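You operate a simulated robot arm through the tools that you are given. There is no shell and no other tool. Be economical: measure what you need, move in short steps, check, and stop when the job is done.

Carry out the task below with a simulated robot arm. There is one attempt and no reset: what you move stays moved.

TASK
The floor runs too hot: bring the outgoing water down to 40 C.
Fine: stand the stem thermometer in the outgoing pocket and leave it there, switch the pump on and see it read over 50 C, then turn the mixer dial to 40 and watch it fall; the pump stays on.
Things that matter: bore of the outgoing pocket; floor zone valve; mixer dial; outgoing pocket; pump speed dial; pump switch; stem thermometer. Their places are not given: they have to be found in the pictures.

It is judged by the outcome, as a careful person would: the job done as asked, and still so three seconds after it is handed in. It fails if anything else is knocked over, pushed out of place, dropped, spilled or broken.

THE ROBOT
A 7-joint arm with a two-finger parallel gripper, fixed in place. Base frame: the origin is at the foot of the arm, x ahead of it, y to its left, z up; the work surface is at about z = 0.78. Units: m, degrees, N and s.
With the tool pointing down near the work surface it reaches from about 0.1 to 0.88 m from the base axis. Its first joint turns from -115.0 to 115.0 degrees. Payload 3.91 kg.
The TCP is the grasp point between the finger pads, 0.03 m short of the fingertips. In the tool frame z runs along the fingers and y along their closing line. Largest opening 0.11 m; finger width 0.02, thickness 0.01; the body of the gripper, 0.048 by 0.112 m, starts 0.055 m behind the TCP.
Orientation is told as [roll, pitch, yaw] about the base's x, y, z axes, in that order, counted from this pose: with the fingers straight down and closing along the base's y, the tool's x points along the base's -x, its y along +y and its z along -z.

THE INTERFACE
- The arm moves only by the tool nudge_tool. Its argument "deltas" is a list of rows, each an object (a shift or turn left out is 0, a gripper value left out holds the last) with "dp": the shift along the base's x, y, z in cm, a list of three; "delta_rot": the turn, a rotation vector about the base's x, y, z in degrees, a list of three; "gripper": the gripper command, from -1 (shut) to 1 (fully open), values between in proportion. In form: [{"dp": [x, y, z], "delta_rot": [rx, ry, rz], "gripper": gripper}, ...]. A call has 1 to 12 rows; each row shifts and turns the commanded pose from where the row before left it. A row lasts 0.2 s, in which the tool goes at most 0.05 m and 8.6 degrees; a call with a longer step from one row to the next is refused whole, and so is a gripper value outside its range. Where a pose cannot be reached the arm comes as near as it can. A force on the tool above 40 N (or 10 N above the force at the start of the call, whichever is more), or a blocked arm, ends the call early, and 0.2 s more pass. Each finger travels about 0.153 m/s and halts on what it meets, pressing with about 24 N; the grip force reading is that of the motor and also rises with nothing between the fingers. The clock runs only during rows and for 0.2 s after the last one: add rows that do not move to give the fingers time. The reply holds the time, the measured pose of the TCP, the force on the tool along the base axes, the opening and the grip force, in the units named above and with some noise, with the torque about the TCP (base axes, N m) and any sound that the robot's microphone picked up.
- Cameras (640 x 400 px; columns grow to the right, rows downward): "scene" is fixed at [0.0563, -0.5093, 1.6659]; the picture's right is [0.37, -0.93, 0.00], its down [-0.51, -0.20, -0.84] and it looks along [0.78, 0.31, -0.55] (base axes); focal length 299 px, centre (320, 200). "wrist" rides on the gripper at [0.072, 0.017, -0.103] in the tool frame; the picture's right is [-0.23, 0.97, 0.00], its down [-0.76, -0.18, -0.62] and it looks along [-0.61, -0.14, 0.78] (tool axes); focal length 222 px, centre (320, 200).
- get_image(camera): a new picture of that camera. The clock stands still meanwhile.
- raise_lower(by): slides the trunk up (or, below 0, down) by that many m; the arm rides with it, the base frame stays. It gives what a move gives, with no picture.
- probe_pixels(camera, pixels): for up to 12 pixels [column, row] of the newest picture of that camera ("zoom" is the newest enlarged one), the place [x, y, z] in the base frame of the surface seen there, good to about 0.002 m, but the place of the scene camera against the robot may be out by one fixed shift of up to 0.025 m in any direction. The clock stands still meanwhile.
- inspect(camera, box): a new picture of the part [left, top, right, bottom] of that camera's present view, enlarged. The clock stands still meanwhile.
- finish_job(): hands the job in; it is judged then, once.

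Go step by step. Measure first, check grasps and placings, and put right what went wrong. The budget is 80 turns and 34 pictures, counting those below and the enlarged ones. Unless the task says otherwise, let go and move clear before handing in, and close with one line.

The tools are called after "Request:" as a command line: name --argument value ..., lists and objects as JSON in quotes. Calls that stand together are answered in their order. nudge_tool: Moves the arm, as the interface text tells. Its arguments: {"type":"object","properties":{"deltas":{"type":"array","items":{"type":"object","properties":{"dp":{"type":"array","items":{"type":"number"}},"delta_rot":{"type":"array","items":{"type":"number"}},"gripper":{"type":"number"}}}}},"required":["deltas"]} The other tools are called the same way: raise_lower (by) slides the trunk up or down; get_image (camera) takes a picture; probe_pixels (camera, pixels) gives the place of the surface under pixels of a picture; inspect (camera, box) takes an enlarged picture of a part of a camera's view; finish_job () hands the job in.

At the start:

```text
t: 0.0
eef_pos: [0.6258, -0.2289, 1.4133]
orientation: [-0.1, -0.1, -0.1]
ft_force: [-0.9, 0.4, 0.1]
ft_torque: [0.0, -0.04, 0.01]
width: 0.1098
grasp_force: 0.1
trunk travel left (down, up): [-0.85, 0.14]
```

scene: 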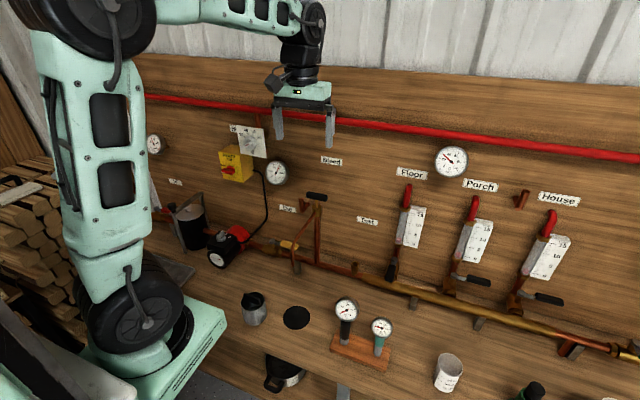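
wrist: 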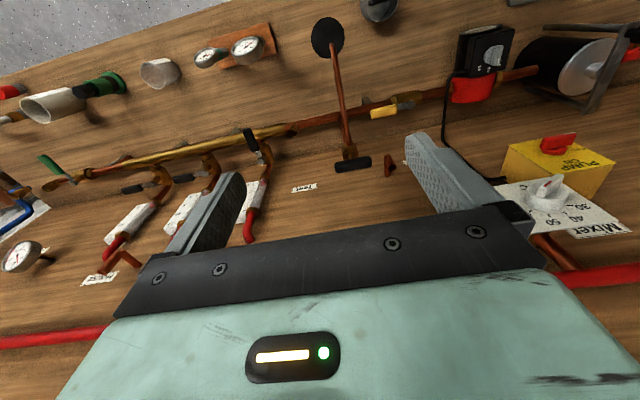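

The pictures show a pipe wall with a yellow pump box (235,165), a mixer card (248,140), and two thermometers in a stand (345,315 and 382,330). I'll enlarge these areas to read the labels.

Request:
inspect --camera "scene" --box '[140, 110, 300, 210]'

Request:
inspect --camera "scene" --box '[220, 180, 420, 305]'

Request:
inspect --camera "scene" --box '[230, 275, 430, 400]'

Request:
inspect --camera "scene" --box '[380, 140, 640, 400]'

```text
4.00 times, centred on (220, 160) of scene
```

zoom: 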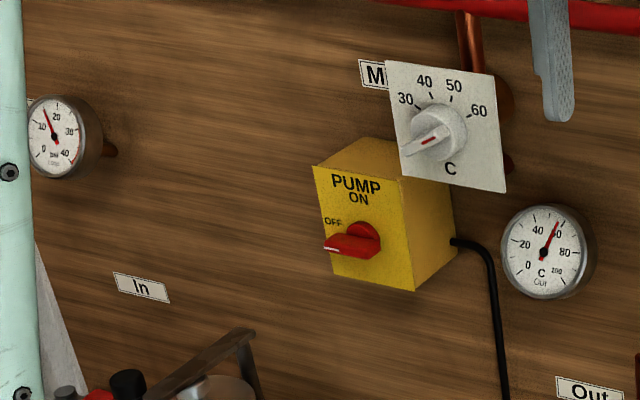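

```text
3.20 times, centred on (320, 242) of scene
```

zoom: 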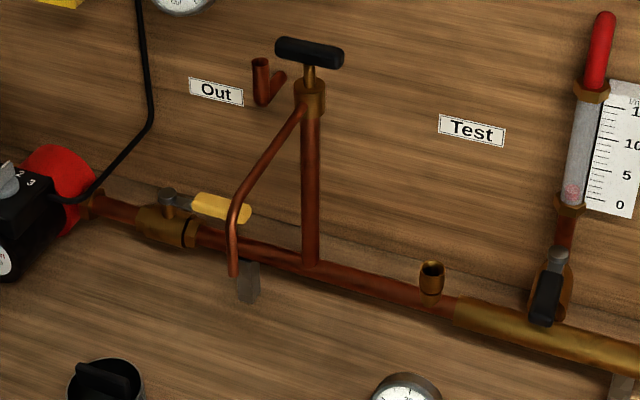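

```text
3.20 times, centred on (330, 338) of scene
```

zoom: 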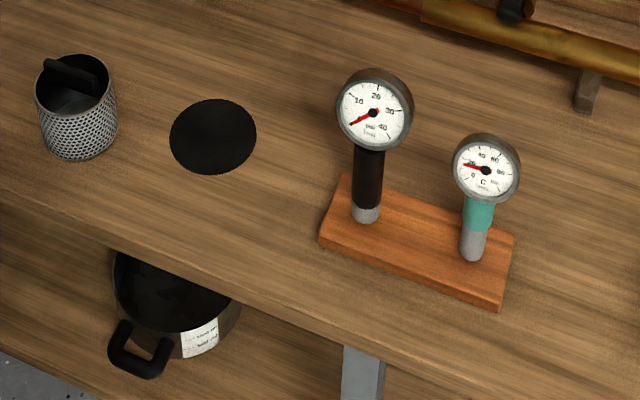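

```text
1.54 times, centred on (510, 270) of scene
```

zoom: 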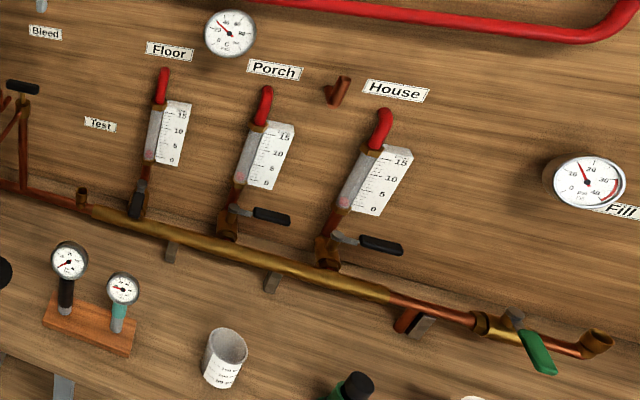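

The C thermometer is the green-sleeved one, the "Out" pocket is the bent copper tube at zoom (262,70), and the pump switch points to OFF. The next step is to measure with the wrist camera, which has no shift, and compare it with the scene camera.

Request:
inspect --camera "wrist" --box '[300, 80, 640, 292]'

Request:
probe_pixels --camera "wrist" --pixels '[[545, 192], [558, 184], [533, 197], [600, 225], [500, 205], [560, 142], [540, 165], [389, 158], [388, 172], [205, 55], [245, 45], [225, 65]]'

Request:
probe_pixels --camera "scene" --pixels '[[382, 327], [380, 342], [379, 351], [345, 310], [301, 199], [303, 205], [249, 142], [232, 171], [222, 171], [360, 345], [302, 230], [316, 196]]'

```text
1.88 times, centred on (470, 186) of wrist
```

zoom: 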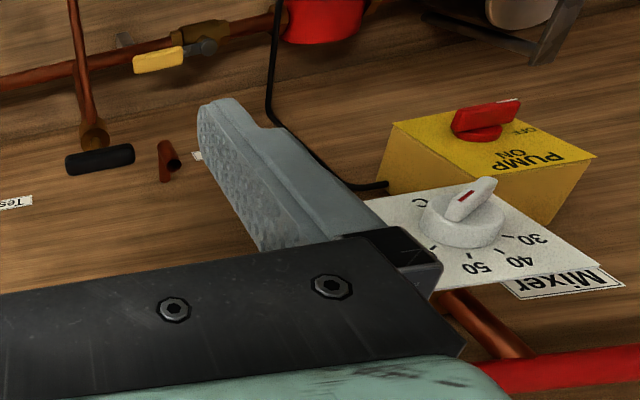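

```text
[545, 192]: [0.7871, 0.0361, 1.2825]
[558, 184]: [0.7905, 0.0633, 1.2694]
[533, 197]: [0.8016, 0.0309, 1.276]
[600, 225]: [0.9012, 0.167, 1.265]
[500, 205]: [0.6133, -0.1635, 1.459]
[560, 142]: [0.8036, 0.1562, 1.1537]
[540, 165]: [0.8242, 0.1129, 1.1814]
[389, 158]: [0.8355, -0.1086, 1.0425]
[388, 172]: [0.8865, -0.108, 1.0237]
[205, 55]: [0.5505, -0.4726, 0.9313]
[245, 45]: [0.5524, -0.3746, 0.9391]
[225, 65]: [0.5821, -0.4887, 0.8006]
```

```text
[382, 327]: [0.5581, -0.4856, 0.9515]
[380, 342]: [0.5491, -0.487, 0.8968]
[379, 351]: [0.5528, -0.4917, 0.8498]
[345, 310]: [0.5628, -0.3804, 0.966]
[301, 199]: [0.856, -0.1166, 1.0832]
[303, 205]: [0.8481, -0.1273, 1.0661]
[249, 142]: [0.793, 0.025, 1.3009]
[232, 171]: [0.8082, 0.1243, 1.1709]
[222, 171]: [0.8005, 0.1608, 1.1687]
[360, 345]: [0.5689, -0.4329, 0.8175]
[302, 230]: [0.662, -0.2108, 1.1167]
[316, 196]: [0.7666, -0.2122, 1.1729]
```

The C thermometer stands near (0.55,-0.48), the pocket is near (0.85,-0.12,1.07), and the mixer is near (0.79,0.05,1.28). I'll bring the wrist camera down in front of the thermometer for precise measuring.

Request:
nudge_tool --deltas '[{"dp": [-1.6, -2, -3.2]}, {"dp": [-1.6, -2, -3.2]}, {"dp": [-1.6, -2, -3.2]}, {"dp": [-1.6, -2, -3.2]}, {"dp": [-1.6, -2, -3.2]}, {"dp": [-1.6, -2, -3.2]}, {"dp": [-1.6, -2, -3.2]}, {"dp": [-1.6, -2, -3.2]}, {"dp": [-1.6, -2, -3.2]}, {"dp": [-1.6, -2, -3.2]}, {"dp": [-1.6, -2, -3.2]}, {"dp": [-1.6, -2, -3.2]}]'

Request:
get_image --camera "wrist"

```text
t: 2.6
eef_pos: [0.4358, -0.4701, 1.0289]
orientation: [0.0, 0.0, 0.1]
ft_force: [0.3, 1.2, -0.1]
ft_torque: [-0.04, 0.02, 0.01]
width: 0.1101
grasp_force: 0.1
trunk travel left (down, up): [-0.85, 0.14]
```

```text
26 pictures are left
```

wrist: 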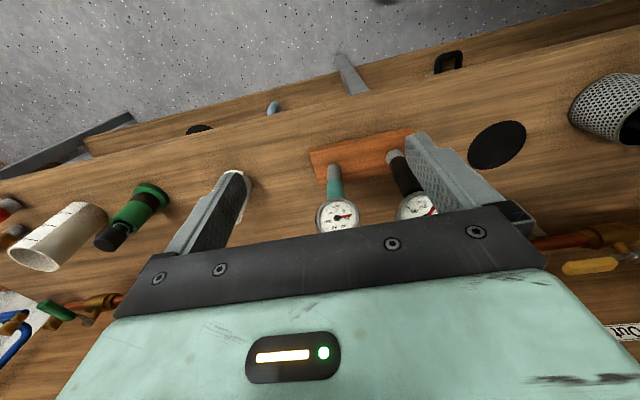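

The green thermometer is at (335,200) in the wrist view, midway between the fingers. I'll enlarge and probe it.

Request:
inspect --camera "wrist" --box '[290, 140, 450, 240]'

Request:
probe_pixels --camera "wrist" --pixels '[[339, 216], [320, 218], [358, 216], [337, 200], [338, 233], [335, 193], [335, 183], [334, 172], [334, 167], [325, 158], [315, 155], [400, 135]]'

```text
4.00 times, centred on (370, 190) of wrist
```

zoom: 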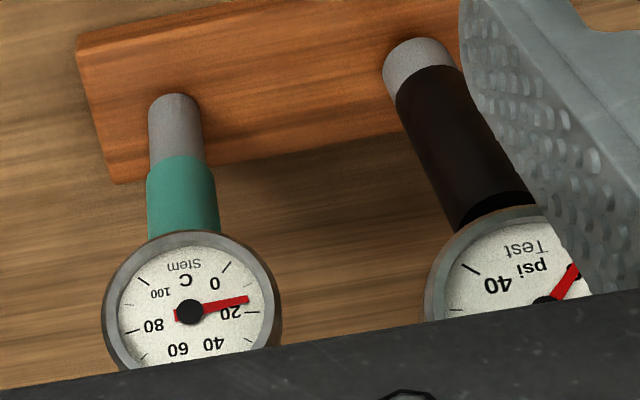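

```text
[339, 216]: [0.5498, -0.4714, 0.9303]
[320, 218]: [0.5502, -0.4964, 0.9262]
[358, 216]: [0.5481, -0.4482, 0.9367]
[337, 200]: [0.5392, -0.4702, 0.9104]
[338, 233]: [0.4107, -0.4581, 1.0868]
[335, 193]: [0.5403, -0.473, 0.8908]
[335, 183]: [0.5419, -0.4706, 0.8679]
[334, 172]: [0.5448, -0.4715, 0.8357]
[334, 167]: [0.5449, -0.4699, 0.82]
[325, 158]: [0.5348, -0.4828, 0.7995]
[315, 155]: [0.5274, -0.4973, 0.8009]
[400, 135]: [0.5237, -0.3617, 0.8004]
```

The thermometer axis is at about (0.553,-0.471), its dial centre is at z≈0.932 with radius about 0.027, and it reads about 15. The scene shift is about (+0.010,-0.014,+0.017). Before grasping, I'll look at the pocket bore from above with the wrist camera.

Request:
nudge_tool --deltas '[{"dp": [0, 2, 4]}, {"dp": [2, 3, 2]}, {"dp": [2, 3, 2]}, {"dp": [2, 3, 2]}, {"dp": [2, 3, 2]}, {"dp": [2, 3, 2]}, {"dp": [2, 3, 2]}, {"dp": [2, 3, 2]}, {"dp": [2, 4, 2]}, {"dp": [2, 4, 2]}, {"dp": [2, 4, 2]}, {"dp": [2, 3, 1]}]'

Request:
get_image --camera "wrist"

```text
t: 5.2
eef_pos: [0.6536, -0.0864, 1.2805]
orientation: [0.0, 0.0, 0.0]
ft_force: [-0.4, -0.2, -1.0]
ft_torque: [0.02, -0.02, -0.02]
width: 0.1098
grasp_force: 0.2
trunk travel left (down, up): [-0.85, 0.14]
```

```text
24 pictures are left
```

wrist: 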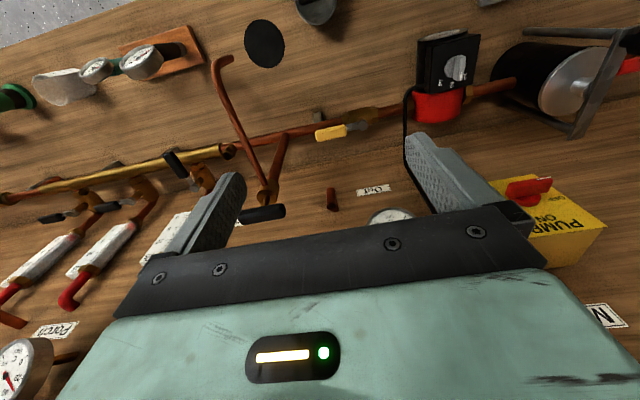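

The pocket shows at (332,200) and the bleed handle at (262,213). I'll enlarge and probe around the pocket.

Request:
inspect --camera "wrist" --box '[296, 180, 360, 220]'

Request:
probe_pixels --camera "wrist" --pixels '[[331, 190], [331, 195], [332, 200], [333, 204], [334, 208], [330, 208], [337, 208], [262, 213], [240, 217], [283, 210], [350, 200], [275, 180]]'

```text
10.00 times, centred on (328, 200) of wrist
```

zoom: 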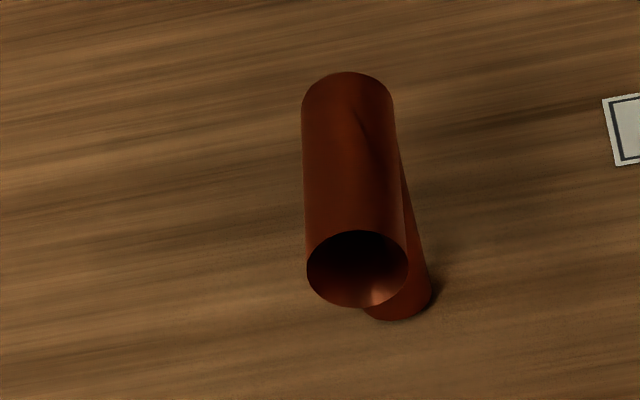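

```text
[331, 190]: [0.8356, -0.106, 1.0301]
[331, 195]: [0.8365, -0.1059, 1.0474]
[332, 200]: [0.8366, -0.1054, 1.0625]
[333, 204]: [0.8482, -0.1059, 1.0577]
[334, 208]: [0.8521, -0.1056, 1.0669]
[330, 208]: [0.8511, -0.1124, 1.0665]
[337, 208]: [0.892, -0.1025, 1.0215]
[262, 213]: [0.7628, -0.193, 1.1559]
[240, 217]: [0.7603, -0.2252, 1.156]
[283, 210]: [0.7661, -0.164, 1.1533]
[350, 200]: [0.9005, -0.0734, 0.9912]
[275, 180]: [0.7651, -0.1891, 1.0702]
```

The pocket bore is centred near (0.845,-0.1075), its rim is at z≈1.068, and it stands vertical. Next I'll go back to the thermometer, pitch the tool 45° forward and narrow the gripper, stopping at a pre-grasp pose.

Request:
nudge_tool --deltas '[{"dp": [-1.55, -3.21, -2.17], "delta_rot": [0, -3.75, 0], "gripper": 0.4}, {"dp": [-1.55, -3.21, -2.17], "delta_rot": [0, -3.75, 0]}, {"dp": [-1.55, -3.21, -2.17], "delta_rot": [0, -3.75, 0]}, {"dp": [-1.55, -3.21, -2.17], "delta_rot": [0, -3.75, 0]}, {"dp": [-1.55, -3.21, -2.17], "delta_rot": [0, -3.75, 0]}, {"dp": [-1.55, -3.21, -2.17], "delta_rot": [0, -3.75, 0]}, {"dp": [-1.55, -3.21, -2.17], "delta_rot": [0, -3.75, 0]}, {"dp": [-1.55, -3.21, -2.17], "delta_rot": [0, -3.75, 0]}, {"dp": [-1.55, -3.21, -2.17], "delta_rot": [0, -3.75, 0]}, {"dp": [-1.55, -3.21, -2.17], "delta_rot": [0, -3.75, 0]}, {"dp": [-1.55, -3.21, -2.17], "delta_rot": [0, -3.75, 0]}, {"dp": [-1.55, -3.21, -2.17], "delta_rot": [0, -3.75, 0]}]'

Request:
get_image --camera "wrist"

```text
t: 7.8
eef_pos: [0.4675, -0.4728, 1.0182]
orientation: [0.6, -45.0, -0.8]
ft_force: [-0.8, 0.9, -0.8]
ft_torque: [-0.05, 0.01, -0.02]
width: 0.0772
grasp_force: 0.0
trunk travel left (down, up): [-0.85, 0.14]
```

```text
22 pictures are left
```

wrist: 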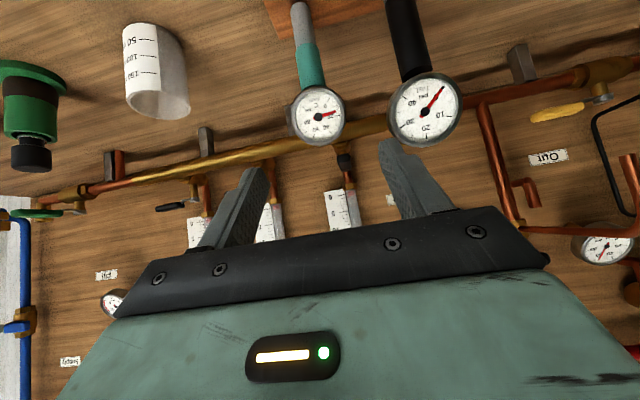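

The pitched view shows the dial at (317,117) between the fingertips. I'll re-probe it before closing in.

Request:
probe_pixels --camera "wrist" --pixels '[[317, 117], [289, 118], [346, 113], [290, 116], [344, 114], [318, 142], [312, 80], [311, 60], [305, 30], [294, 15], [311, 15], [302, 15]]'

Request:
inspect --camera "wrist" --box '[260, 0, 388, 150]'

```text
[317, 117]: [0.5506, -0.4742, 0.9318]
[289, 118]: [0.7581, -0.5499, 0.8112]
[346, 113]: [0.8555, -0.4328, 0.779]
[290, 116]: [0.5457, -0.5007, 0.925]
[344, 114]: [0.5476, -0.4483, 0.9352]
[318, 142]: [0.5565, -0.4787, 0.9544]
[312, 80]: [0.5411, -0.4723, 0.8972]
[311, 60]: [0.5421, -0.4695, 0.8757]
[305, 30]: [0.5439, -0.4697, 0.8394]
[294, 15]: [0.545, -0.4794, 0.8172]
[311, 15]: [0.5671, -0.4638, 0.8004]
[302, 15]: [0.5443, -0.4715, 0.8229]
```

```text
2.67 times, centred on (324, 75) of wrist
```

zoom: 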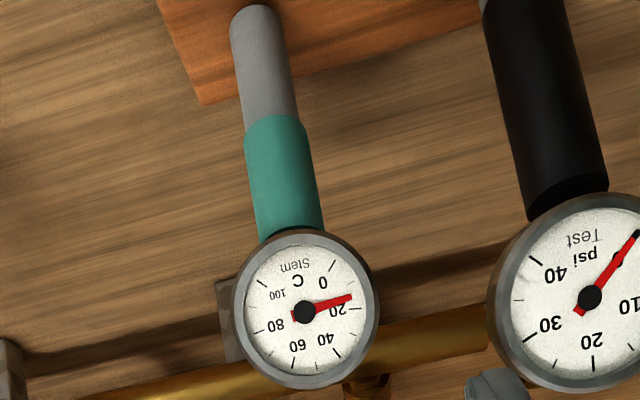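

The dial spans y -0.500 to -0.448, and the stem axis is at (0.5525,-0.4715) with a diameter of about 0.016. I'll slide in diagonally onto the dial and check before closing.

Request:
nudge_tool --deltas '[{"dp": [2.2, -0.02, -2.15]}, {"dp": [2.2, -0.02, -2.15]}, {"dp": [2.2, -0.02, -2.15]}, {"dp": [2.2, -0.02, -2.15]}, {}]'

Request:
get_image --camera "wrist"

```text
t: 9.0
eef_pos: [0.5549, -0.4741, 0.9326]
orientation: [0.0, -45.1, -0.1]
ft_force: [0.0, 0.7, 0.7]
ft_torque: [0.0, -0.01, -0.04]
width: 0.077
grasp_force: 0.0
trunk travel left (down, up): [-0.85, 0.14]
```

```text
20 pictures are left
```

wrist: 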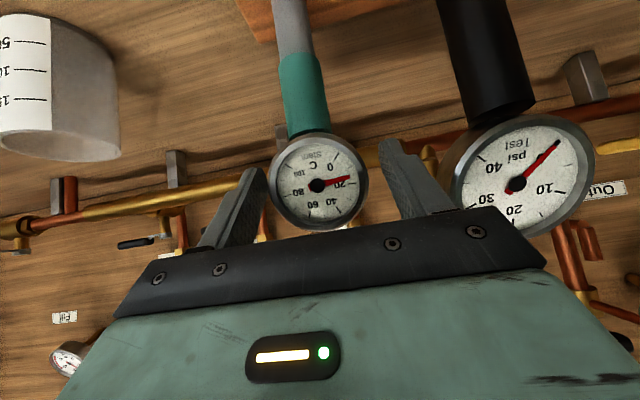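

The dial sits centred between the fingers at (320,183), so I'll close on it.

Request:
nudge_tool --deltas '[{"gripper": 0.1}, {"gripper": 0.0}, {"gripper": -0.2}, {"gripper": -1}, {}]'

```text
t: 10.2
eef_pos: [0.5564, -0.4736, 0.9328]
orientation: [0.0, -45.0, 0.0]
ft_force: [0.4, 0.7, 0.5]
ft_torque: [0.01, 0.03, -0.01]
width: 0.0551
grasp_force: 23.8
trunk travel left (down, up): [-0.85, 0.14]
```

The grip is on at width 0.055, with no side force. I'll lift straight up and look.

Request:
nudge_tool --deltas '[{"dp": [0, 0, 2]}, {"dp": [0, 0, 2]}, {"dp": [0, 0, 3]}, {"dp": [0, 0, 4]}, {"dp": [0, 0, 4]}, {}]'

Request:
get_image --camera "wrist"

Request:
inspect --camera "scene" --box '[300, 230, 460, 390]'

```text
t: 11.6
eef_pos: [0.5525, -0.4783, 1.0808]
orientation: [0.1, -45.0, 0.0]
ft_force: [0.4, 0.2, -0.9]
ft_torque: [-0.01, 0.03, -0.01]
width: 0.0551
grasp_force: 24.1
trunk travel left (down, up): [-0.85, 0.14]
```

```text
19 pictures are left
```

wrist: 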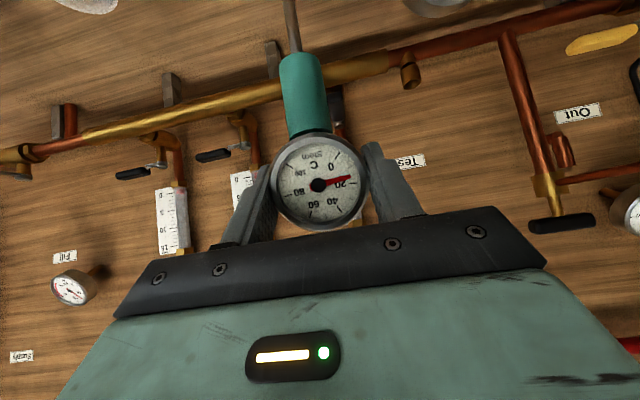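

```text
2.50 times, centred on (380, 310) of scene
```

zoom: 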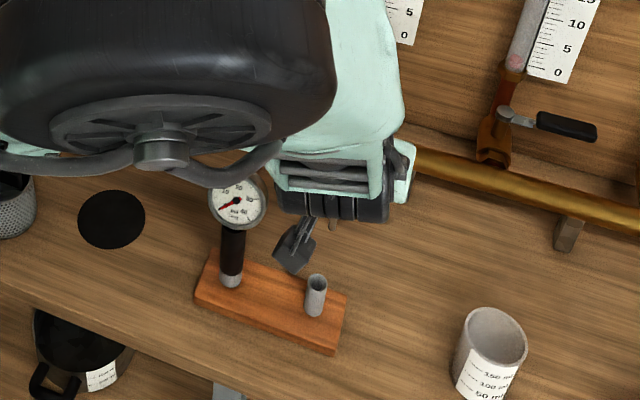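

The grey tube was the stand's own sheath, and the thermometer has a thin stem. I'll probe the held stem for its line relative to the TCP.

Request:
probe_pixels --camera "wrist" --pixels '[[288, 2], [290, 15], [292, 30], [295, 45], [285, 2], [295, 30], [300, 60], [303, 90], [306, 120], [293, 2], [289, 30], [318, 184]]'

```text
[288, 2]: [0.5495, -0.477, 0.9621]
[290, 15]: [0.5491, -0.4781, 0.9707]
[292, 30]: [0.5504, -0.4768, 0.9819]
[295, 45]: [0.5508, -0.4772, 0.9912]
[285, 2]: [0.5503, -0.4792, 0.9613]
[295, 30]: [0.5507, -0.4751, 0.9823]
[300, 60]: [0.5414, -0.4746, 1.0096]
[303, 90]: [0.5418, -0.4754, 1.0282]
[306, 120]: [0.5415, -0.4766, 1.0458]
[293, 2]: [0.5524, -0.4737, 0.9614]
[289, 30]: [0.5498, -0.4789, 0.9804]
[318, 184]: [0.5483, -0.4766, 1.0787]
```

The stem is vertical at (0.5525,-0.477), about 6 mm thick, so the bore leaves good margin. I'll go up and left first, clear of the bleed handle, then forward to stand short of the pocket.

Request:
nudge_tool --deltas '[{"dp": [0, 0, 4.5]}, {"dp": [0, 0, 4.5]}, {"dp": [0, 0, 4.5]}, {"dp": [0, 0, 4.5]}, {"dp": [0, 4.5, 0]}, {"dp": [0, 4.5, 0]}, {"dp": [0, 4.5, 0]}, {"dp": [0, 4.5, 0]}, {"dp": [0, 4.7, 0]}, {"dp": [0, 4.7, 0]}, {"dp": [0, 4.7, 0]}, {"dp": [0, 4.8, 0]}]'

Request:
nudge_tool --deltas '[{"dp": [4, 0, 0]}, {"dp": [4, 0, 0]}, {"dp": [4, 0, 0]}, {"dp": [4, 0, 0]}, {"dp": [4, 0, 0]}, {}]'

Request:
get_image --camera "wrist"

Request:
get_image --camera "scene"

```text
t: 14.2
eef_pos: [0.5968, -0.1242, 1.2918]
orientation: [0.0, -44.8, -0.1]
ft_force: [-0.1, -1.0, -1.9]
ft_torque: [0.03, 0.0, 0.03]
width: 0.0549
grasp_force: 24.0
out of reach, approached as far as the arm can: row 9, 10, 11, 12
trunk travel left (down, up): [-0.85, 0.14]
```

```text
t: 15.6
eef_pos: [0.7904, -0.1252, 1.2934]
orientation: [-0.1, -45.0, 0.1]
ft_force: [0.2, -0.1, -1.8]
ft_torque: [0.0, -0.01, 0.02]
width: 0.0547
grasp_force: 23.7
out of reach, approached as far as the arm can: row 2
trunk travel left (down, up): [-0.85, 0.14]
```

```text
17 pictures are left
```

wrist: 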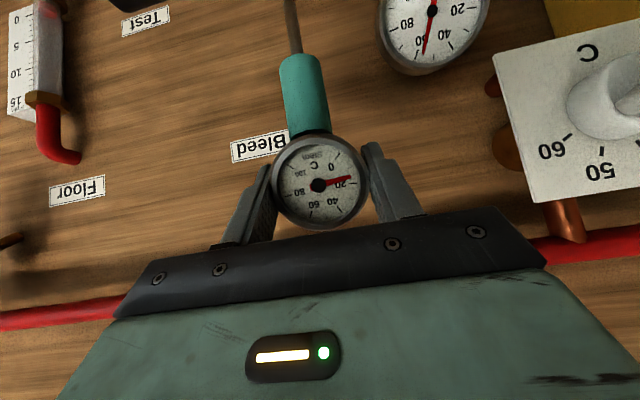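

```text
16 pictures are left
```

scene: 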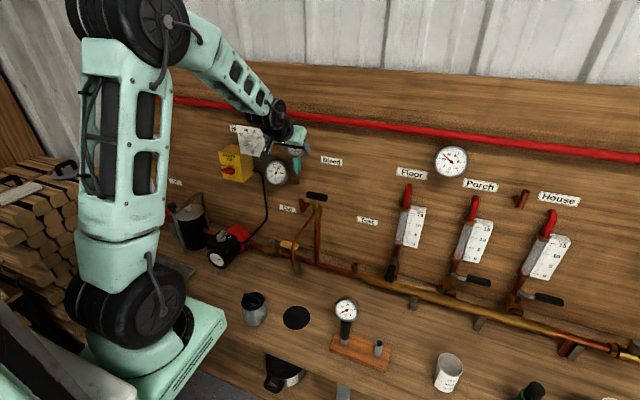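

The arm now stands at (0.79,-0.125,1.293), clear of the gauge at (432,15). I'll probe the stem, the Out gauge and the mixer from here.

Request:
probe_pixels --camera "wrist" --pixels '[[289, 5], [290, 15], [292, 30], [295, 45], [386, 40], [430, 60], [570, 100], [605, 95], [630, 105], [580, 54], [517, 100], [130, 2]]'

Request:
inspect --camera "scene" --box '[230, 110, 350, 230]'

```text
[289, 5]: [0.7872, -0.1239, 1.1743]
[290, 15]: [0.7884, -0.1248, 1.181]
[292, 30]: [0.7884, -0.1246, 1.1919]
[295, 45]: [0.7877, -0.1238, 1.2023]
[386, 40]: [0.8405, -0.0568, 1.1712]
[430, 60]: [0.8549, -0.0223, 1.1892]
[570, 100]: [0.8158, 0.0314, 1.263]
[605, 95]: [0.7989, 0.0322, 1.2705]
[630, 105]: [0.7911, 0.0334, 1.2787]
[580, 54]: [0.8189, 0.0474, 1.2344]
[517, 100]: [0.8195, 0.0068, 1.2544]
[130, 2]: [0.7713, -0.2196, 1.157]
```

```text
3.33 times, centred on (290, 170) of scene
```

zoom: 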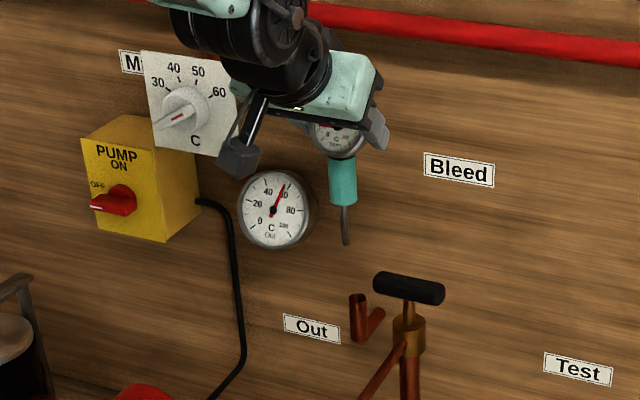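

The stem centre is at (0.791,-0.1243) with its tip about 0.12 below the TCP. I'll shift to above the bore and lower until the tip is about 2 cm over the rim, then check.

Request:
nudge_tool --deltas '[{"dp": [2.7, 0.85, 0]}, {"dp": [2.7, 0.85, 0]}, {"dp": [0, 0, -2.5]}, {"dp": [0, 0, -2.5]}, {"dp": [0, 0, -2.3]}, {}]'

Request:
inspect --camera "scene" --box '[290, 140, 350, 220]'

Request:
get_image --camera "wrist"

```text
t: 17.0
eef_pos: [0.8463, -0.1063, 1.2191]
orientation: [0.0, -45.0, 0.0]
ft_force: [-0.4, -0.1, -0.4]
ft_torque: [0.0, 0.0, 0.0]
width: 0.0551
grasp_force: 23.6
trunk travel left (down, up): [-0.85, 0.14]
```

```text
5.00 times, centred on (320, 180) of scene
```

zoom: 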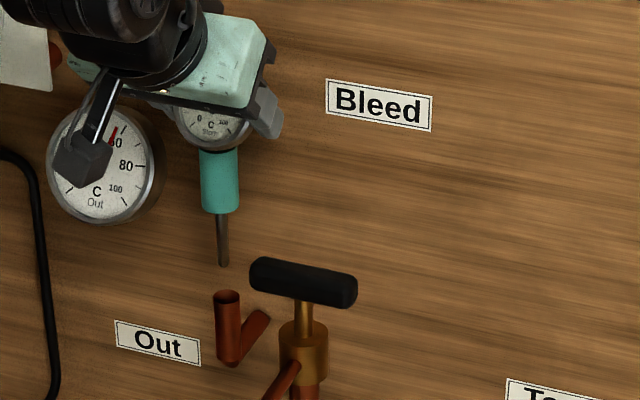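

```text
13 pictures are left
```

wrist: 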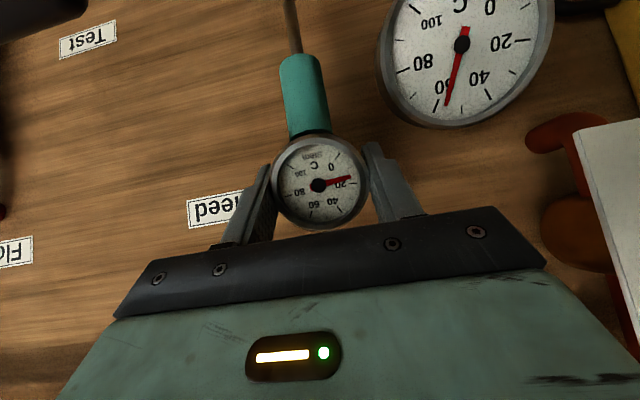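

In the zoom the stem tip (224,265) lines up with the pocket rim (227,297). I'll compare both in the same scene frame.

Request:
probe_pixels --camera "zoom" --pixels '[[223, 262], [222, 240], [222, 225], [227, 310], [218, 310], [236, 310], [227, 303], [227, 294], [220, 296], [234, 296]]'

Request:
probe_pixels --camera "wrist" --pixels '[[289, 5], [290, 15], [292, 30], [386, 60], [400, 110]]'

```text
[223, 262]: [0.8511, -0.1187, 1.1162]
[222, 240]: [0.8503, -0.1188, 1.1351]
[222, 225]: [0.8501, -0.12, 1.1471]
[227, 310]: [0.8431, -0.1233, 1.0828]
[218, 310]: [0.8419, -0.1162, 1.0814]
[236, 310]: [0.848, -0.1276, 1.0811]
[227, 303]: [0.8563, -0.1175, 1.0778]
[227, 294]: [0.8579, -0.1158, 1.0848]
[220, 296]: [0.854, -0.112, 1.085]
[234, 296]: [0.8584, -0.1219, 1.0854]
```

```text
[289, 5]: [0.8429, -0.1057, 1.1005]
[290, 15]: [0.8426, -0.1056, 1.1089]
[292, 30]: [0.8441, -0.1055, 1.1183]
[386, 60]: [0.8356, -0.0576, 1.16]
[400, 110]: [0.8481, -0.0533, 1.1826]
```

The stem is about 2 mm too far in +x and +y relative to the pocket, and the tip is about 2.8 cm over the rim. I'll correct that and lower gently.

Request:
nudge_tool --deltas '[{"dp": [-0.2, -0.2, 0]}, {"dp": [0, 0, -1]}, {"dp": [0, 0, -1]}, {"dp": [0, 0, -1]}, {"dp": [0, 0, -1]}, {"dp": [0, 0, -0.7]}, {}]'

Request:
inspect --camera "scene" --box '[290, 140, 350, 220]'

```text
t: 18.6
eef_pos: [0.8437, -0.1088, 1.1739]
orientation: [0.1, -45.0, 0.0]
ft_force: [-0.2, 0.3, -0.1]
ft_torque: [-0.02, 0.03, 0.01]
width: 0.055
grasp_force: 24.0
trunk travel left (down, up): [-0.85, 0.14]
```

```text
5.00 times, centred on (320, 180) of scene
```

zoom: 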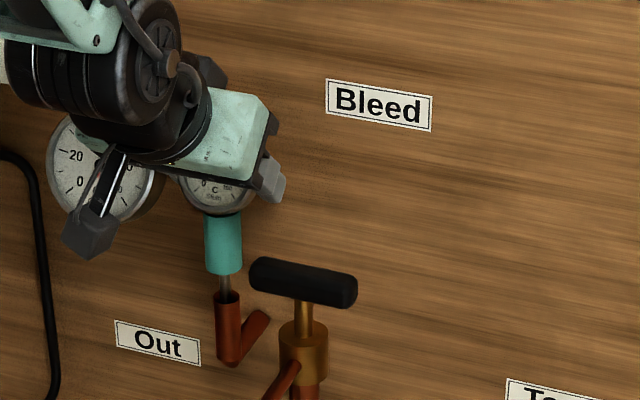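

The stem has entered the bore with no side force, and about 1.8 cm remains before the sleeve meets the rim. I'll continue slowly until there's a light contact.

Request:
nudge_tool --deltas '[{"dp": [0, 0, -0.7]}, {"dp": [0, 0, -0.6]}, {"dp": [0, 0, -0.2]}, {"dp": [0, 0, -0.15]}, {"dp": [0, 0, -0.15]}, {}]'

```text
t: 20.0
eef_pos: [0.8429, -0.11, 1.1547]
orientation: [0.0, -45.0, 0.0]
ft_force: [0.0, -0.5, -1.6]
ft_torque: [-0.01, -0.03, 0.02]
width: 0.0549
grasp_force: 23.9
trunk travel left (down, up): [-0.85, 0.14]
```

Request:
nudge_tool --deltas '[{"dp": [0, 0, -0.15]}, {"dp": [0, 0, -0.15]}, {"dp": [0, 0, -0.15]}, {}]'

Request:
inspect --camera "scene" --box '[290, 140, 350, 220]'

```text
t: 21.0
eef_pos: [0.8438, -0.1092, 1.15]
orientation: [0.1, -45.0, 0.0]
ft_force: [0.2, 0.3, -0.6]
ft_torque: [0.02, -0.01, 0.01]
width: 0.0549
grasp_force: 23.9
trunk travel left (down, up): [-0.85, 0.14]
```

```text
5.00 times, centred on (320, 180) of scene
```

zoom: 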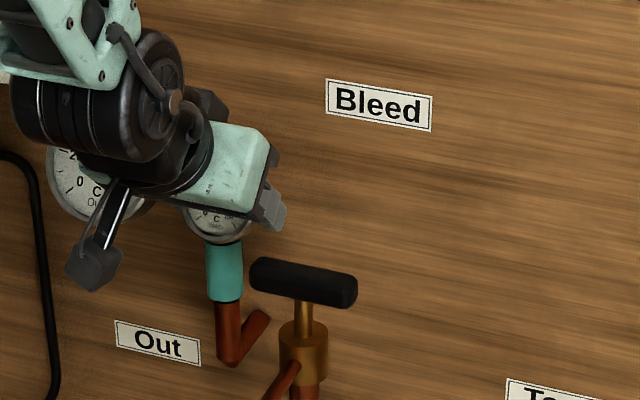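

The sleeve is nearly on the rim. I'll lower by millimetres until force shows.

Request:
nudge_tool --deltas '[{"dp": [0, 0, -0.1]}, {"dp": [0, 0, -0.1]}, {"dp": [0, 0, -0.1]}, {}]'

```text
t: 22.0
eef_pos: [0.8445, -0.1093, 1.147]
orientation: [0.0, -44.9, 0.0]
ft_force: [-0.2, -0.3, -0.4]
ft_torque: [-0.01, 0.04, -0.01]
width: 0.055
grasp_force: 23.6
trunk travel left (down, up): [-0.85, 0.14]
```

Request:
nudge_tool --deltas '[{"dp": [0, 0, -0.1]}, {"dp": [0, 0, -0.1]}, {"dp": [0, 0, -0.1]}, {"dp": [0, 0, -0.1]}, {}]'

```text
t: 23.2
eef_pos: [0.8441, -0.1091, 1.1468]
orientation: [0.1, -45.4, 0.0]
ft_force: [0.2, 0.3, 22.7]
ft_torque: [0.07, 0.11, 0.04]
width: 0.0552
grasp_force: 24.1
trunk travel left (down, up): [-0.85, 0.14]
```

The sleeve is seated, with 22 N now pressing up. I'll ease off 2.5 mm, open slightly and back out along the tool axis.

Request:
nudge_tool --deltas '[{"dp": [0, 0, 0.15]}, {"dp": [0, 0, 0.1]}, {"gripper": 0.1}, {"gripper": 0.18}, {}, {"dp": [-0.7, 0, 0.7]}, {"dp": [-1.5, 0, 1.5]}, {"dp": [-2, 0, 2]}, {"dp": [-2, 0, 2]}, {"dp": [-2, 0, 2]}, {}]'

Request:
get_image --camera "wrist"

```text
t: 25.6
eef_pos: [0.7611, -0.1093, 1.2275]
orientation: [0.0, -45.0, 0.0]
ft_force: [-0.6, -0.7, -0.6]
ft_torque: [0.04, -0.03, 0.0]
width: 0.0648
grasp_force: 0.1
trunk travel left (down, up): [-0.85, 0.14]
```

```text
10 pictures are left
```

wrist: 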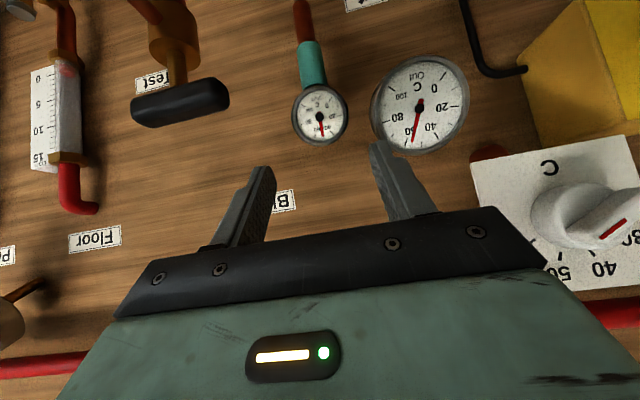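

The thermometer stands in the pocket on its own at (318,115). I'll move back and left to view the pump box and mixer head-on.

Request:
nudge_tool --deltas '[{"dp": [-3.5, 0, 1]}, {"dp": [-3.5, 0, 1]}, {"dp": [-3.5, 0, 0]}, {"dp": [-2, 3.5, 0]}, {"dp": [0, 4, 0]}, {"dp": [0, 4, 0]}, {"dp": [0, 4, 0]}, {"dp": [0, 4, 0]}, {"dp": [0, 2, 0]}, {}]'

Request:
get_image --camera "wrist"

```text
t: 27.8
eef_pos: [0.634, 0.1047, 1.2471]
orientation: [0.0, -45.1, 0.1]
ft_force: [-0.2, -0.7, -0.4]
ft_torque: [-0.03, 0.01, 0.01]
width: 0.0649
grasp_force: 0.1
trunk travel left (down, up): [-0.85, 0.14]
```

```text
9 pictures are left
```

wrist: 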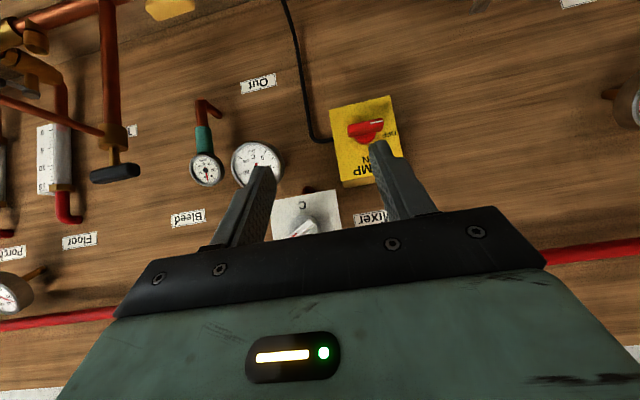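

The switch lever is at (350..383,130) and the mixer at (300,225). I'll probe both.

Request:
probe_pixels --camera "wrist" --pixels '[[352, 128], [360, 127], [368, 126], [376, 125], [381, 125], [356, 137], [366, 140], [345, 130], [340, 115], [385, 100], [345, 175], [355, 110]]'

Request:
inspect --camera "wrist" --box '[260, 90, 420, 240]'

Request:
probe_pixels --camera "wrist" --pixels '[[290, 236], [296, 232], [304, 228], [310, 224], [316, 221], [290, 225], [300, 220], [308, 218], [280, 210], [330, 200], [320, 230], [285, 230]]'

```text
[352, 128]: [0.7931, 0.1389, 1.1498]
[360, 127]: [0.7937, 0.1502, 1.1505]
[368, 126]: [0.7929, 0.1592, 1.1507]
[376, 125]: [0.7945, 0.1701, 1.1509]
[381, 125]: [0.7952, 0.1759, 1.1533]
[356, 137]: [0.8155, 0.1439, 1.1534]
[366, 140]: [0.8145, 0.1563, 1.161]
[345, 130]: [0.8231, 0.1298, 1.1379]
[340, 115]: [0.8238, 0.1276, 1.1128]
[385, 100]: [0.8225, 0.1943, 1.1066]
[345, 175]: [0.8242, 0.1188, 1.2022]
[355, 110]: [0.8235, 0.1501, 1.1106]
```

```text
2.67 times, centred on (340, 165) of wrist
```

zoom: 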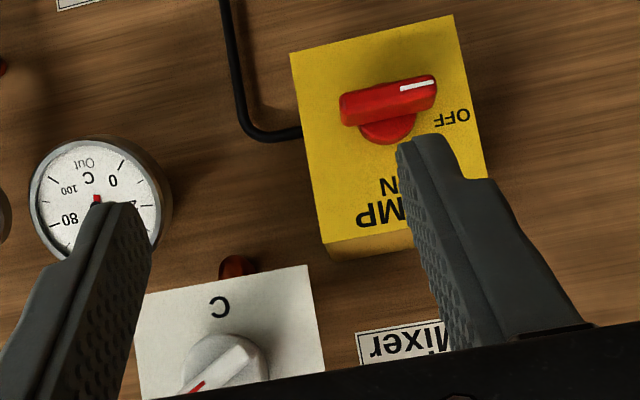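

```text
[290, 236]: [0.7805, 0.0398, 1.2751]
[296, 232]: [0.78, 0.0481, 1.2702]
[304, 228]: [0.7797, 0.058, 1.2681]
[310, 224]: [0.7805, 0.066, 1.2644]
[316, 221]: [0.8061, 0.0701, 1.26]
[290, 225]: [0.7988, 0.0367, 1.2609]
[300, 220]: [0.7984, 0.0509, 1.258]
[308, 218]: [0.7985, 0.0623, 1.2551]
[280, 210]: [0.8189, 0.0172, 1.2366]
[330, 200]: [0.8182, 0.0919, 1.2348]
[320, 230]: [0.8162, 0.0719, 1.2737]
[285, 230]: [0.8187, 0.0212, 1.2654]
```

The mixer's red mark points toward 60, about 68° right of upright, with its labels 40° apart. The switch lever lies along y at OFF, centred at (0.157,1.151), with its front at x=0.793. I'll level the tool toward the wall, then roll it -90° so the fingers straddle the lever vertically.

Request:
nudge_tool --deltas '[{"dp": [0.77, 0.87, -1.6], "delta_rot": [0, -7.5, 0]}, {"dp": [0.77, 0.87, -1.6], "delta_rot": [0, -7.5, 0]}, {"dp": [0.77, 0.87, -1.6], "delta_rot": [0, -7.5, 0]}, {"dp": [0.77, 0.87, -1.6], "delta_rot": [0, -7.5, 0]}, {"dp": [0.77, 0.87, -1.6], "delta_rot": [0, -7.5, 0]}, {"dp": [0.77, 0.87, -1.6], "delta_rot": [0, -7.5, 0]}, {}]'

Request:
nudge_tool --deltas '[{"delta_rot": [-8, 0, 0]}, {"delta_rot": [-8, 0, 0]}, {"delta_rot": [-8, 0, 0]}, {"delta_rot": [-8, 0, 0]}, {"delta_rot": [-8, 0, 0]}, {"delta_rot": [-8, 0, 0]}, {"delta_rot": [-8, 0, 0]}, {"delta_rot": [-8, 0, 0]}, {"delta_rot": [-8, 0, 0]}, {"delta_rot": [-8, 0, 0]}, {"delta_rot": [-8, 0, 0]}, {"delta_rot": [-2, 0, 0], "gripper": -0.1}]'

```text
t: 29.4
eef_pos: [0.6815, 0.1587, 1.1531]
orientation: [176.8, -89.9, -176.7]
ft_force: [0.2, -0.2, -0.4]
ft_torque: [0.01, -0.02, 0.03]
width: 0.0649
grasp_force: 0.1
trunk travel left (down, up): [-0.85, 0.14]
```

```text
t: 32.0
eef_pos: [0.6838, 0.1582, 1.1533]
orientation: [-90.0, 0.2, 89.9]
ft_force: [1.0, -0.7, 0.4]
ft_torque: [0.04, -0.01, 0.02]
width: 0.0494
grasp_force: 0.1
trunk travel left (down, up): [-0.85, 0.14]
```

The tool now points at the wall with the fingers stacked vertically around z=1.153. I'll advance to the lever, shifting 0.2 cm down, and look before closing.

Request:
nudge_tool --deltas '[{"dp": [3, 0, -0.2]}, {"dp": [3, 0, 0]}, {"dp": [2, -0.1, 0]}, {"dp": [1.5, 0, 0]}, {}]'

Request:
get_image --camera "wrist"

```text
t: 33.2
eef_pos: [0.7776, 0.1569, 1.1498]
orientation: [-90.0, 0.0, 89.9]
ft_force: [-0.1, -0.1, -0.2]
ft_torque: [0.01, -0.01, 0.01]
width: 0.0495
grasp_force: 0.1
trunk travel left (down, up): [-0.85, 0.14]
```

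```text
7 pictures are left
```

wrist: 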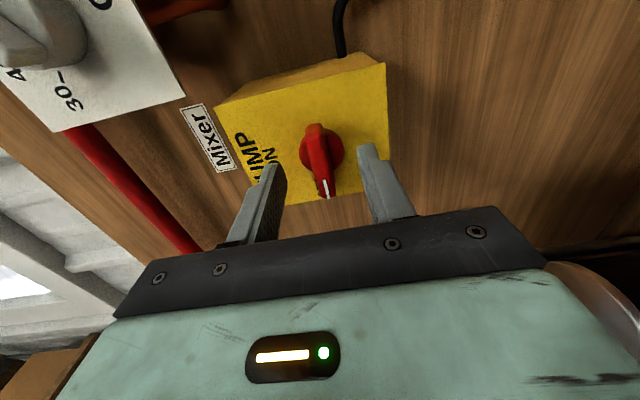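

The lever (320,165) sits between the fingers, so I'll close on it.

Request:
nudge_tool --deltas '[{"gripper": -0.5}, {"gripper": -0.7}, {"gripper": -1}, {}]'

```text
t: 34.2
eef_pos: [0.7771, 0.1563, 1.1477]
orientation: [-89.7, 0.2, 90.0]
ft_force: [-0.7, 0.1, -10.8]
ft_torque: [0.05, 0.07, 0.13]
width: 0.0119
grasp_force: 44.8
trunk travel left (down, up): [-0.85, 0.14]
```

The lever is gripped at width 0.012, with a downward pull of about 11 N, so the centre is slightly lower. I'll ease down 2 mm and then turn it +90°.

Request:
nudge_tool --deltas '[{"dp": [0, 0, -0.2]}, {"delta_rot": [4, 0, 0]}, {"delta_rot": [8, 0, 0]}, {"delta_rot": [8, 0, 0]}, {}]'

```text
t: 35.4
eef_pos: [0.7789, 0.1565, 1.1484]
orientation: [-90.1, -20.1, 90.0]
ft_force: [-6.7, 0.9, -0.2]
ft_torque: [-0.01, 0.53, -1.23]
width: 0.0119
grasp_force: 44.7
trunk travel left (down, up): [-0.85, 0.14]
```

It turns freely with modest forces, so I'll continue the rest of the way.

Request:
nudge_tool --deltas '[{"delta_rot": [8, 0, 0]}, {"delta_rot": [8, 0, 0]}, {"delta_rot": [8, 0, 0]}, {"delta_rot": [8, 0, 0]}, {"delta_rot": [8, 0, 0]}, {"delta_rot": [8, 0, 0]}, {"delta_rot": [8, 0, 0]}, {"delta_rot": [8, 0, 0]}, {"delta_rot": [6, 0, 0]}, {}]'

```text
t: 37.6
eef_pos: [0.7777, 0.1548, 1.1494]
orientation: [152.2, -89.8, -152.3]
ft_force: [0.1, -9.8, 19.9]
ft_torque: [-0.1, -0.85, -0.12]
width: 0.0117
grasp_force: 44.9
trunk travel left (down, up): [-0.85, 0.14]
```

The lever has turned the full 90°. I'll release, back off straight and look at it with the scene camera.

Request:
nudge_tool --deltas '[{"gripper": -0.6}, {"gripper": -0.3}, {}, {"dp": [-3, 0, 0]}, {"dp": [-4, 0, 0]}, {"dp": [-2, 0, 0]}, {}]'

Request:
inspect --camera "scene" --box '[200, 110, 330, 210]'

```text
t: 39.2
eef_pos: [0.6854, 0.158, 1.1469]
orientation: [-106.5, -90.0, 106.6]
ft_force: [-0.7, 0.1, -0.5]
ft_torque: [-0.02, 0.01, 0.04]
width: 0.0385
grasp_force: 0.0
trunk travel left (down, up): [-0.85, 0.14]
```

```text
4.00 times, centred on (265, 160) of scene
```

zoom: 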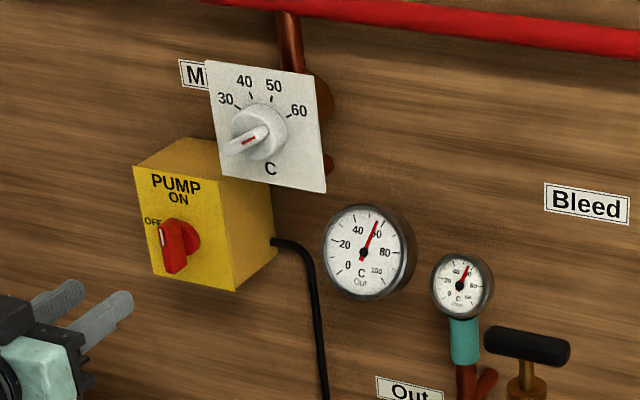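

The switch now points to ON and the stem thermometer's needle is right of upright. I'll take one close read before touching the mixer, after pausing to let it settle.

Request:
nudge_tool --deltas '[{"dp": [-2, 0, 0]}, {}, {}, {}, {}, {}, {}, {}, {}, {}, {}, {}]'

Request:
inspect --camera "scene" --box '[280, 160, 344, 200]'

```text
t: 41.8
eef_pos: [0.6667, 0.1585, 1.1487]
orientation: [-70.7, -89.9, 70.7]
ft_force: [0.4, 0.1, -1.2]
ft_torque: [0.01, 0.02, 0.0]
width: 0.0385
grasp_force: 0.0
trunk travel left (down, up): [-0.85, 0.14]
```

```text
10.00 times, centred on (312, 180) of scene
```

zoom: 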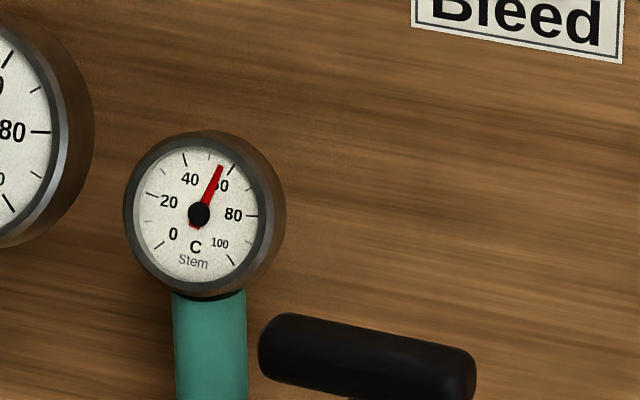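

The stem thermometer reads about 56 C, which is over 50. Next is a pre-grasp at the mixer: I'll roll +68° to match the wing and stand off in front of it.

Request:
nudge_tool --deltas '[{"dp": [0.3, -1.3, 1.52], "delta_rot": [8.5, 0, 0], "gripper": -0.1}, {"dp": [0.1, -1.3, 1.52], "delta_rot": [8.5, 0, 0]}, {"dp": [0.1, -1.3, 1.52], "delta_rot": [8.5, 0, 0]}, {"dp": [0.1, -1.3, 1.52], "delta_rot": [8.5, 0, 0]}, {"dp": [0.1, -1.3, 1.52], "delta_rot": [8.5, 0, 0]}, {"dp": [0.1, -1.3, 1.52], "delta_rot": [8.5, 0, 0]}, {"dp": [0.1, -1.3, 1.52], "delta_rot": [8.5, 0, 0]}, {"dp": [0.1, -1.3, 1.52], "delta_rot": [8.5, 0, 0]}, {}]'

Request:
get_image --camera "wrist"

```text
t: 43.8
eef_pos: [0.6779, 0.0534, 1.2697]
orientation: [90.0, -21.9, -90.0]
ft_force: [0.1, 0.0, -0.2]
ft_torque: [-0.01, -0.02, 0.02]
width: 0.0495
grasp_force: 0.0
trunk travel left (down, up): [-0.85, 0.14]
```

```text
4 pictures are left
```

wrist: 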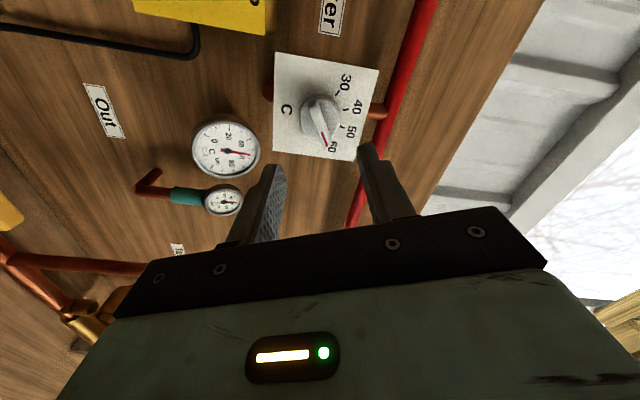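

The wing (300–330, 100–150) points at 60, and its red mark is at the 60 side. I'll probe the wing, the disc and the tick labels.

Request:
probe_pixels --camera "wrist" --pixels '[[325, 143], [322, 136], [318, 128], [314, 118], [311, 110], [304, 118], [336, 115], [320, 95], [276, 55], [376, 70], [275, 148], [356, 160]]'

Request:
probe_pixels --camera "wrist" --pixels '[[333, 147], [350, 132], [357, 107], [346, 83], [332, 144], [343, 125], [345, 107], [337, 94], [330, 130], [308, 128], [326, 97], [303, 108]]'

Request:
inspect --camera "wrist" --box '[270, 50, 382, 162]'

```text
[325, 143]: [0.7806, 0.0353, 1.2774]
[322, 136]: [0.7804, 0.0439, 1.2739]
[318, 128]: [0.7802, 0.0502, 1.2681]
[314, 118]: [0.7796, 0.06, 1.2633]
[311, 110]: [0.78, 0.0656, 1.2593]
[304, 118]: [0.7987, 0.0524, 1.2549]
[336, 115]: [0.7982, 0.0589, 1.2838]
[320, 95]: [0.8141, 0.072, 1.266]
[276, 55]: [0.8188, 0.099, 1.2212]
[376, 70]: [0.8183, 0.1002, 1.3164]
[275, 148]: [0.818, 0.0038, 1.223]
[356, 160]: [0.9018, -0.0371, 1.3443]
```

```text
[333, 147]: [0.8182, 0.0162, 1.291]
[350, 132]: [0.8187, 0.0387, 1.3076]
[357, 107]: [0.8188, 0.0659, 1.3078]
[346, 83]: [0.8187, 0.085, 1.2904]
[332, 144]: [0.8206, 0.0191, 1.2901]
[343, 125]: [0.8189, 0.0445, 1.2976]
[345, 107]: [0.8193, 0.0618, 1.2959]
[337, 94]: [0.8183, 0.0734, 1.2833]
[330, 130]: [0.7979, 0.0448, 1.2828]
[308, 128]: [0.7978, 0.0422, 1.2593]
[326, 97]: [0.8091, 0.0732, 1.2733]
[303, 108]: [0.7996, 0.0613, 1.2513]
```

```text
3.57 times, centred on (326, 106) of wrist
```

zoom: 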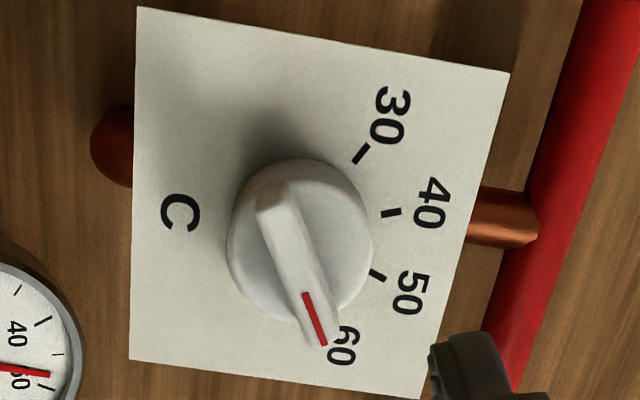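

The wing is at 59–60° and the 40 tick at -20°, with the centre at (y 0.052, z 1.270). I'll align the roll to 60°, advance to x=0.764 and close.

Request:
nudge_tool --deltas '[{"dp": [2, -0.14, 0], "delta_rot": [-8, 0, 0]}, {"dp": [3, 0, 0]}, {"dp": [2, 0, 0]}, {"dp": [1.6, 0, 0]}, {"gripper": -0.5}, {"gripper": -0.7}, {"gripper": -1}, {}]'

```text
t: 45.6
eef_pos: [0.7624, 0.0501, 1.2701]
orientation: [90.0, -30.0, -90.0]
ft_force: [0.7, -1.4, 0.1]
ft_torque: [0.02, 0.08, 0.14]
width: 0.0098
grasp_force: 45.0
trunk travel left (down, up): [-0.85, 0.14]
```

The wing is gripped at width 0.0098 with almost no side force, so I'll turn it -80° toward 40.

Request:
nudge_tool --deltas '[{"delta_rot": [-8, 0, 0]}, {"delta_rot": [-8, 0, 0]}, {"delta_rot": [-8, 0, 0]}, {"delta_rot": [-8, 0, 0]}, {"delta_rot": [-8, 0, 0]}, {"delta_rot": [-8, 0, 0]}, {"delta_rot": [-8, 0, 0]}, {"delta_rot": [-8, 0, 0]}, {"delta_rot": [-8, 0, 0]}, {"delta_rot": [-8, 0, 0]}, {}]'

```text
t: 48.0
eef_pos: [0.7622, 0.0508, 1.2695]
orientation: [-89.6, -69.9, 89.7]
ft_force: [-20.9, -15.5, -8.2]
ft_torque: [-0.02, -0.29, -0.14]
width: 0.0099
grasp_force: 44.9
trunk travel left (down, up): [-0.85, 0.14]
```

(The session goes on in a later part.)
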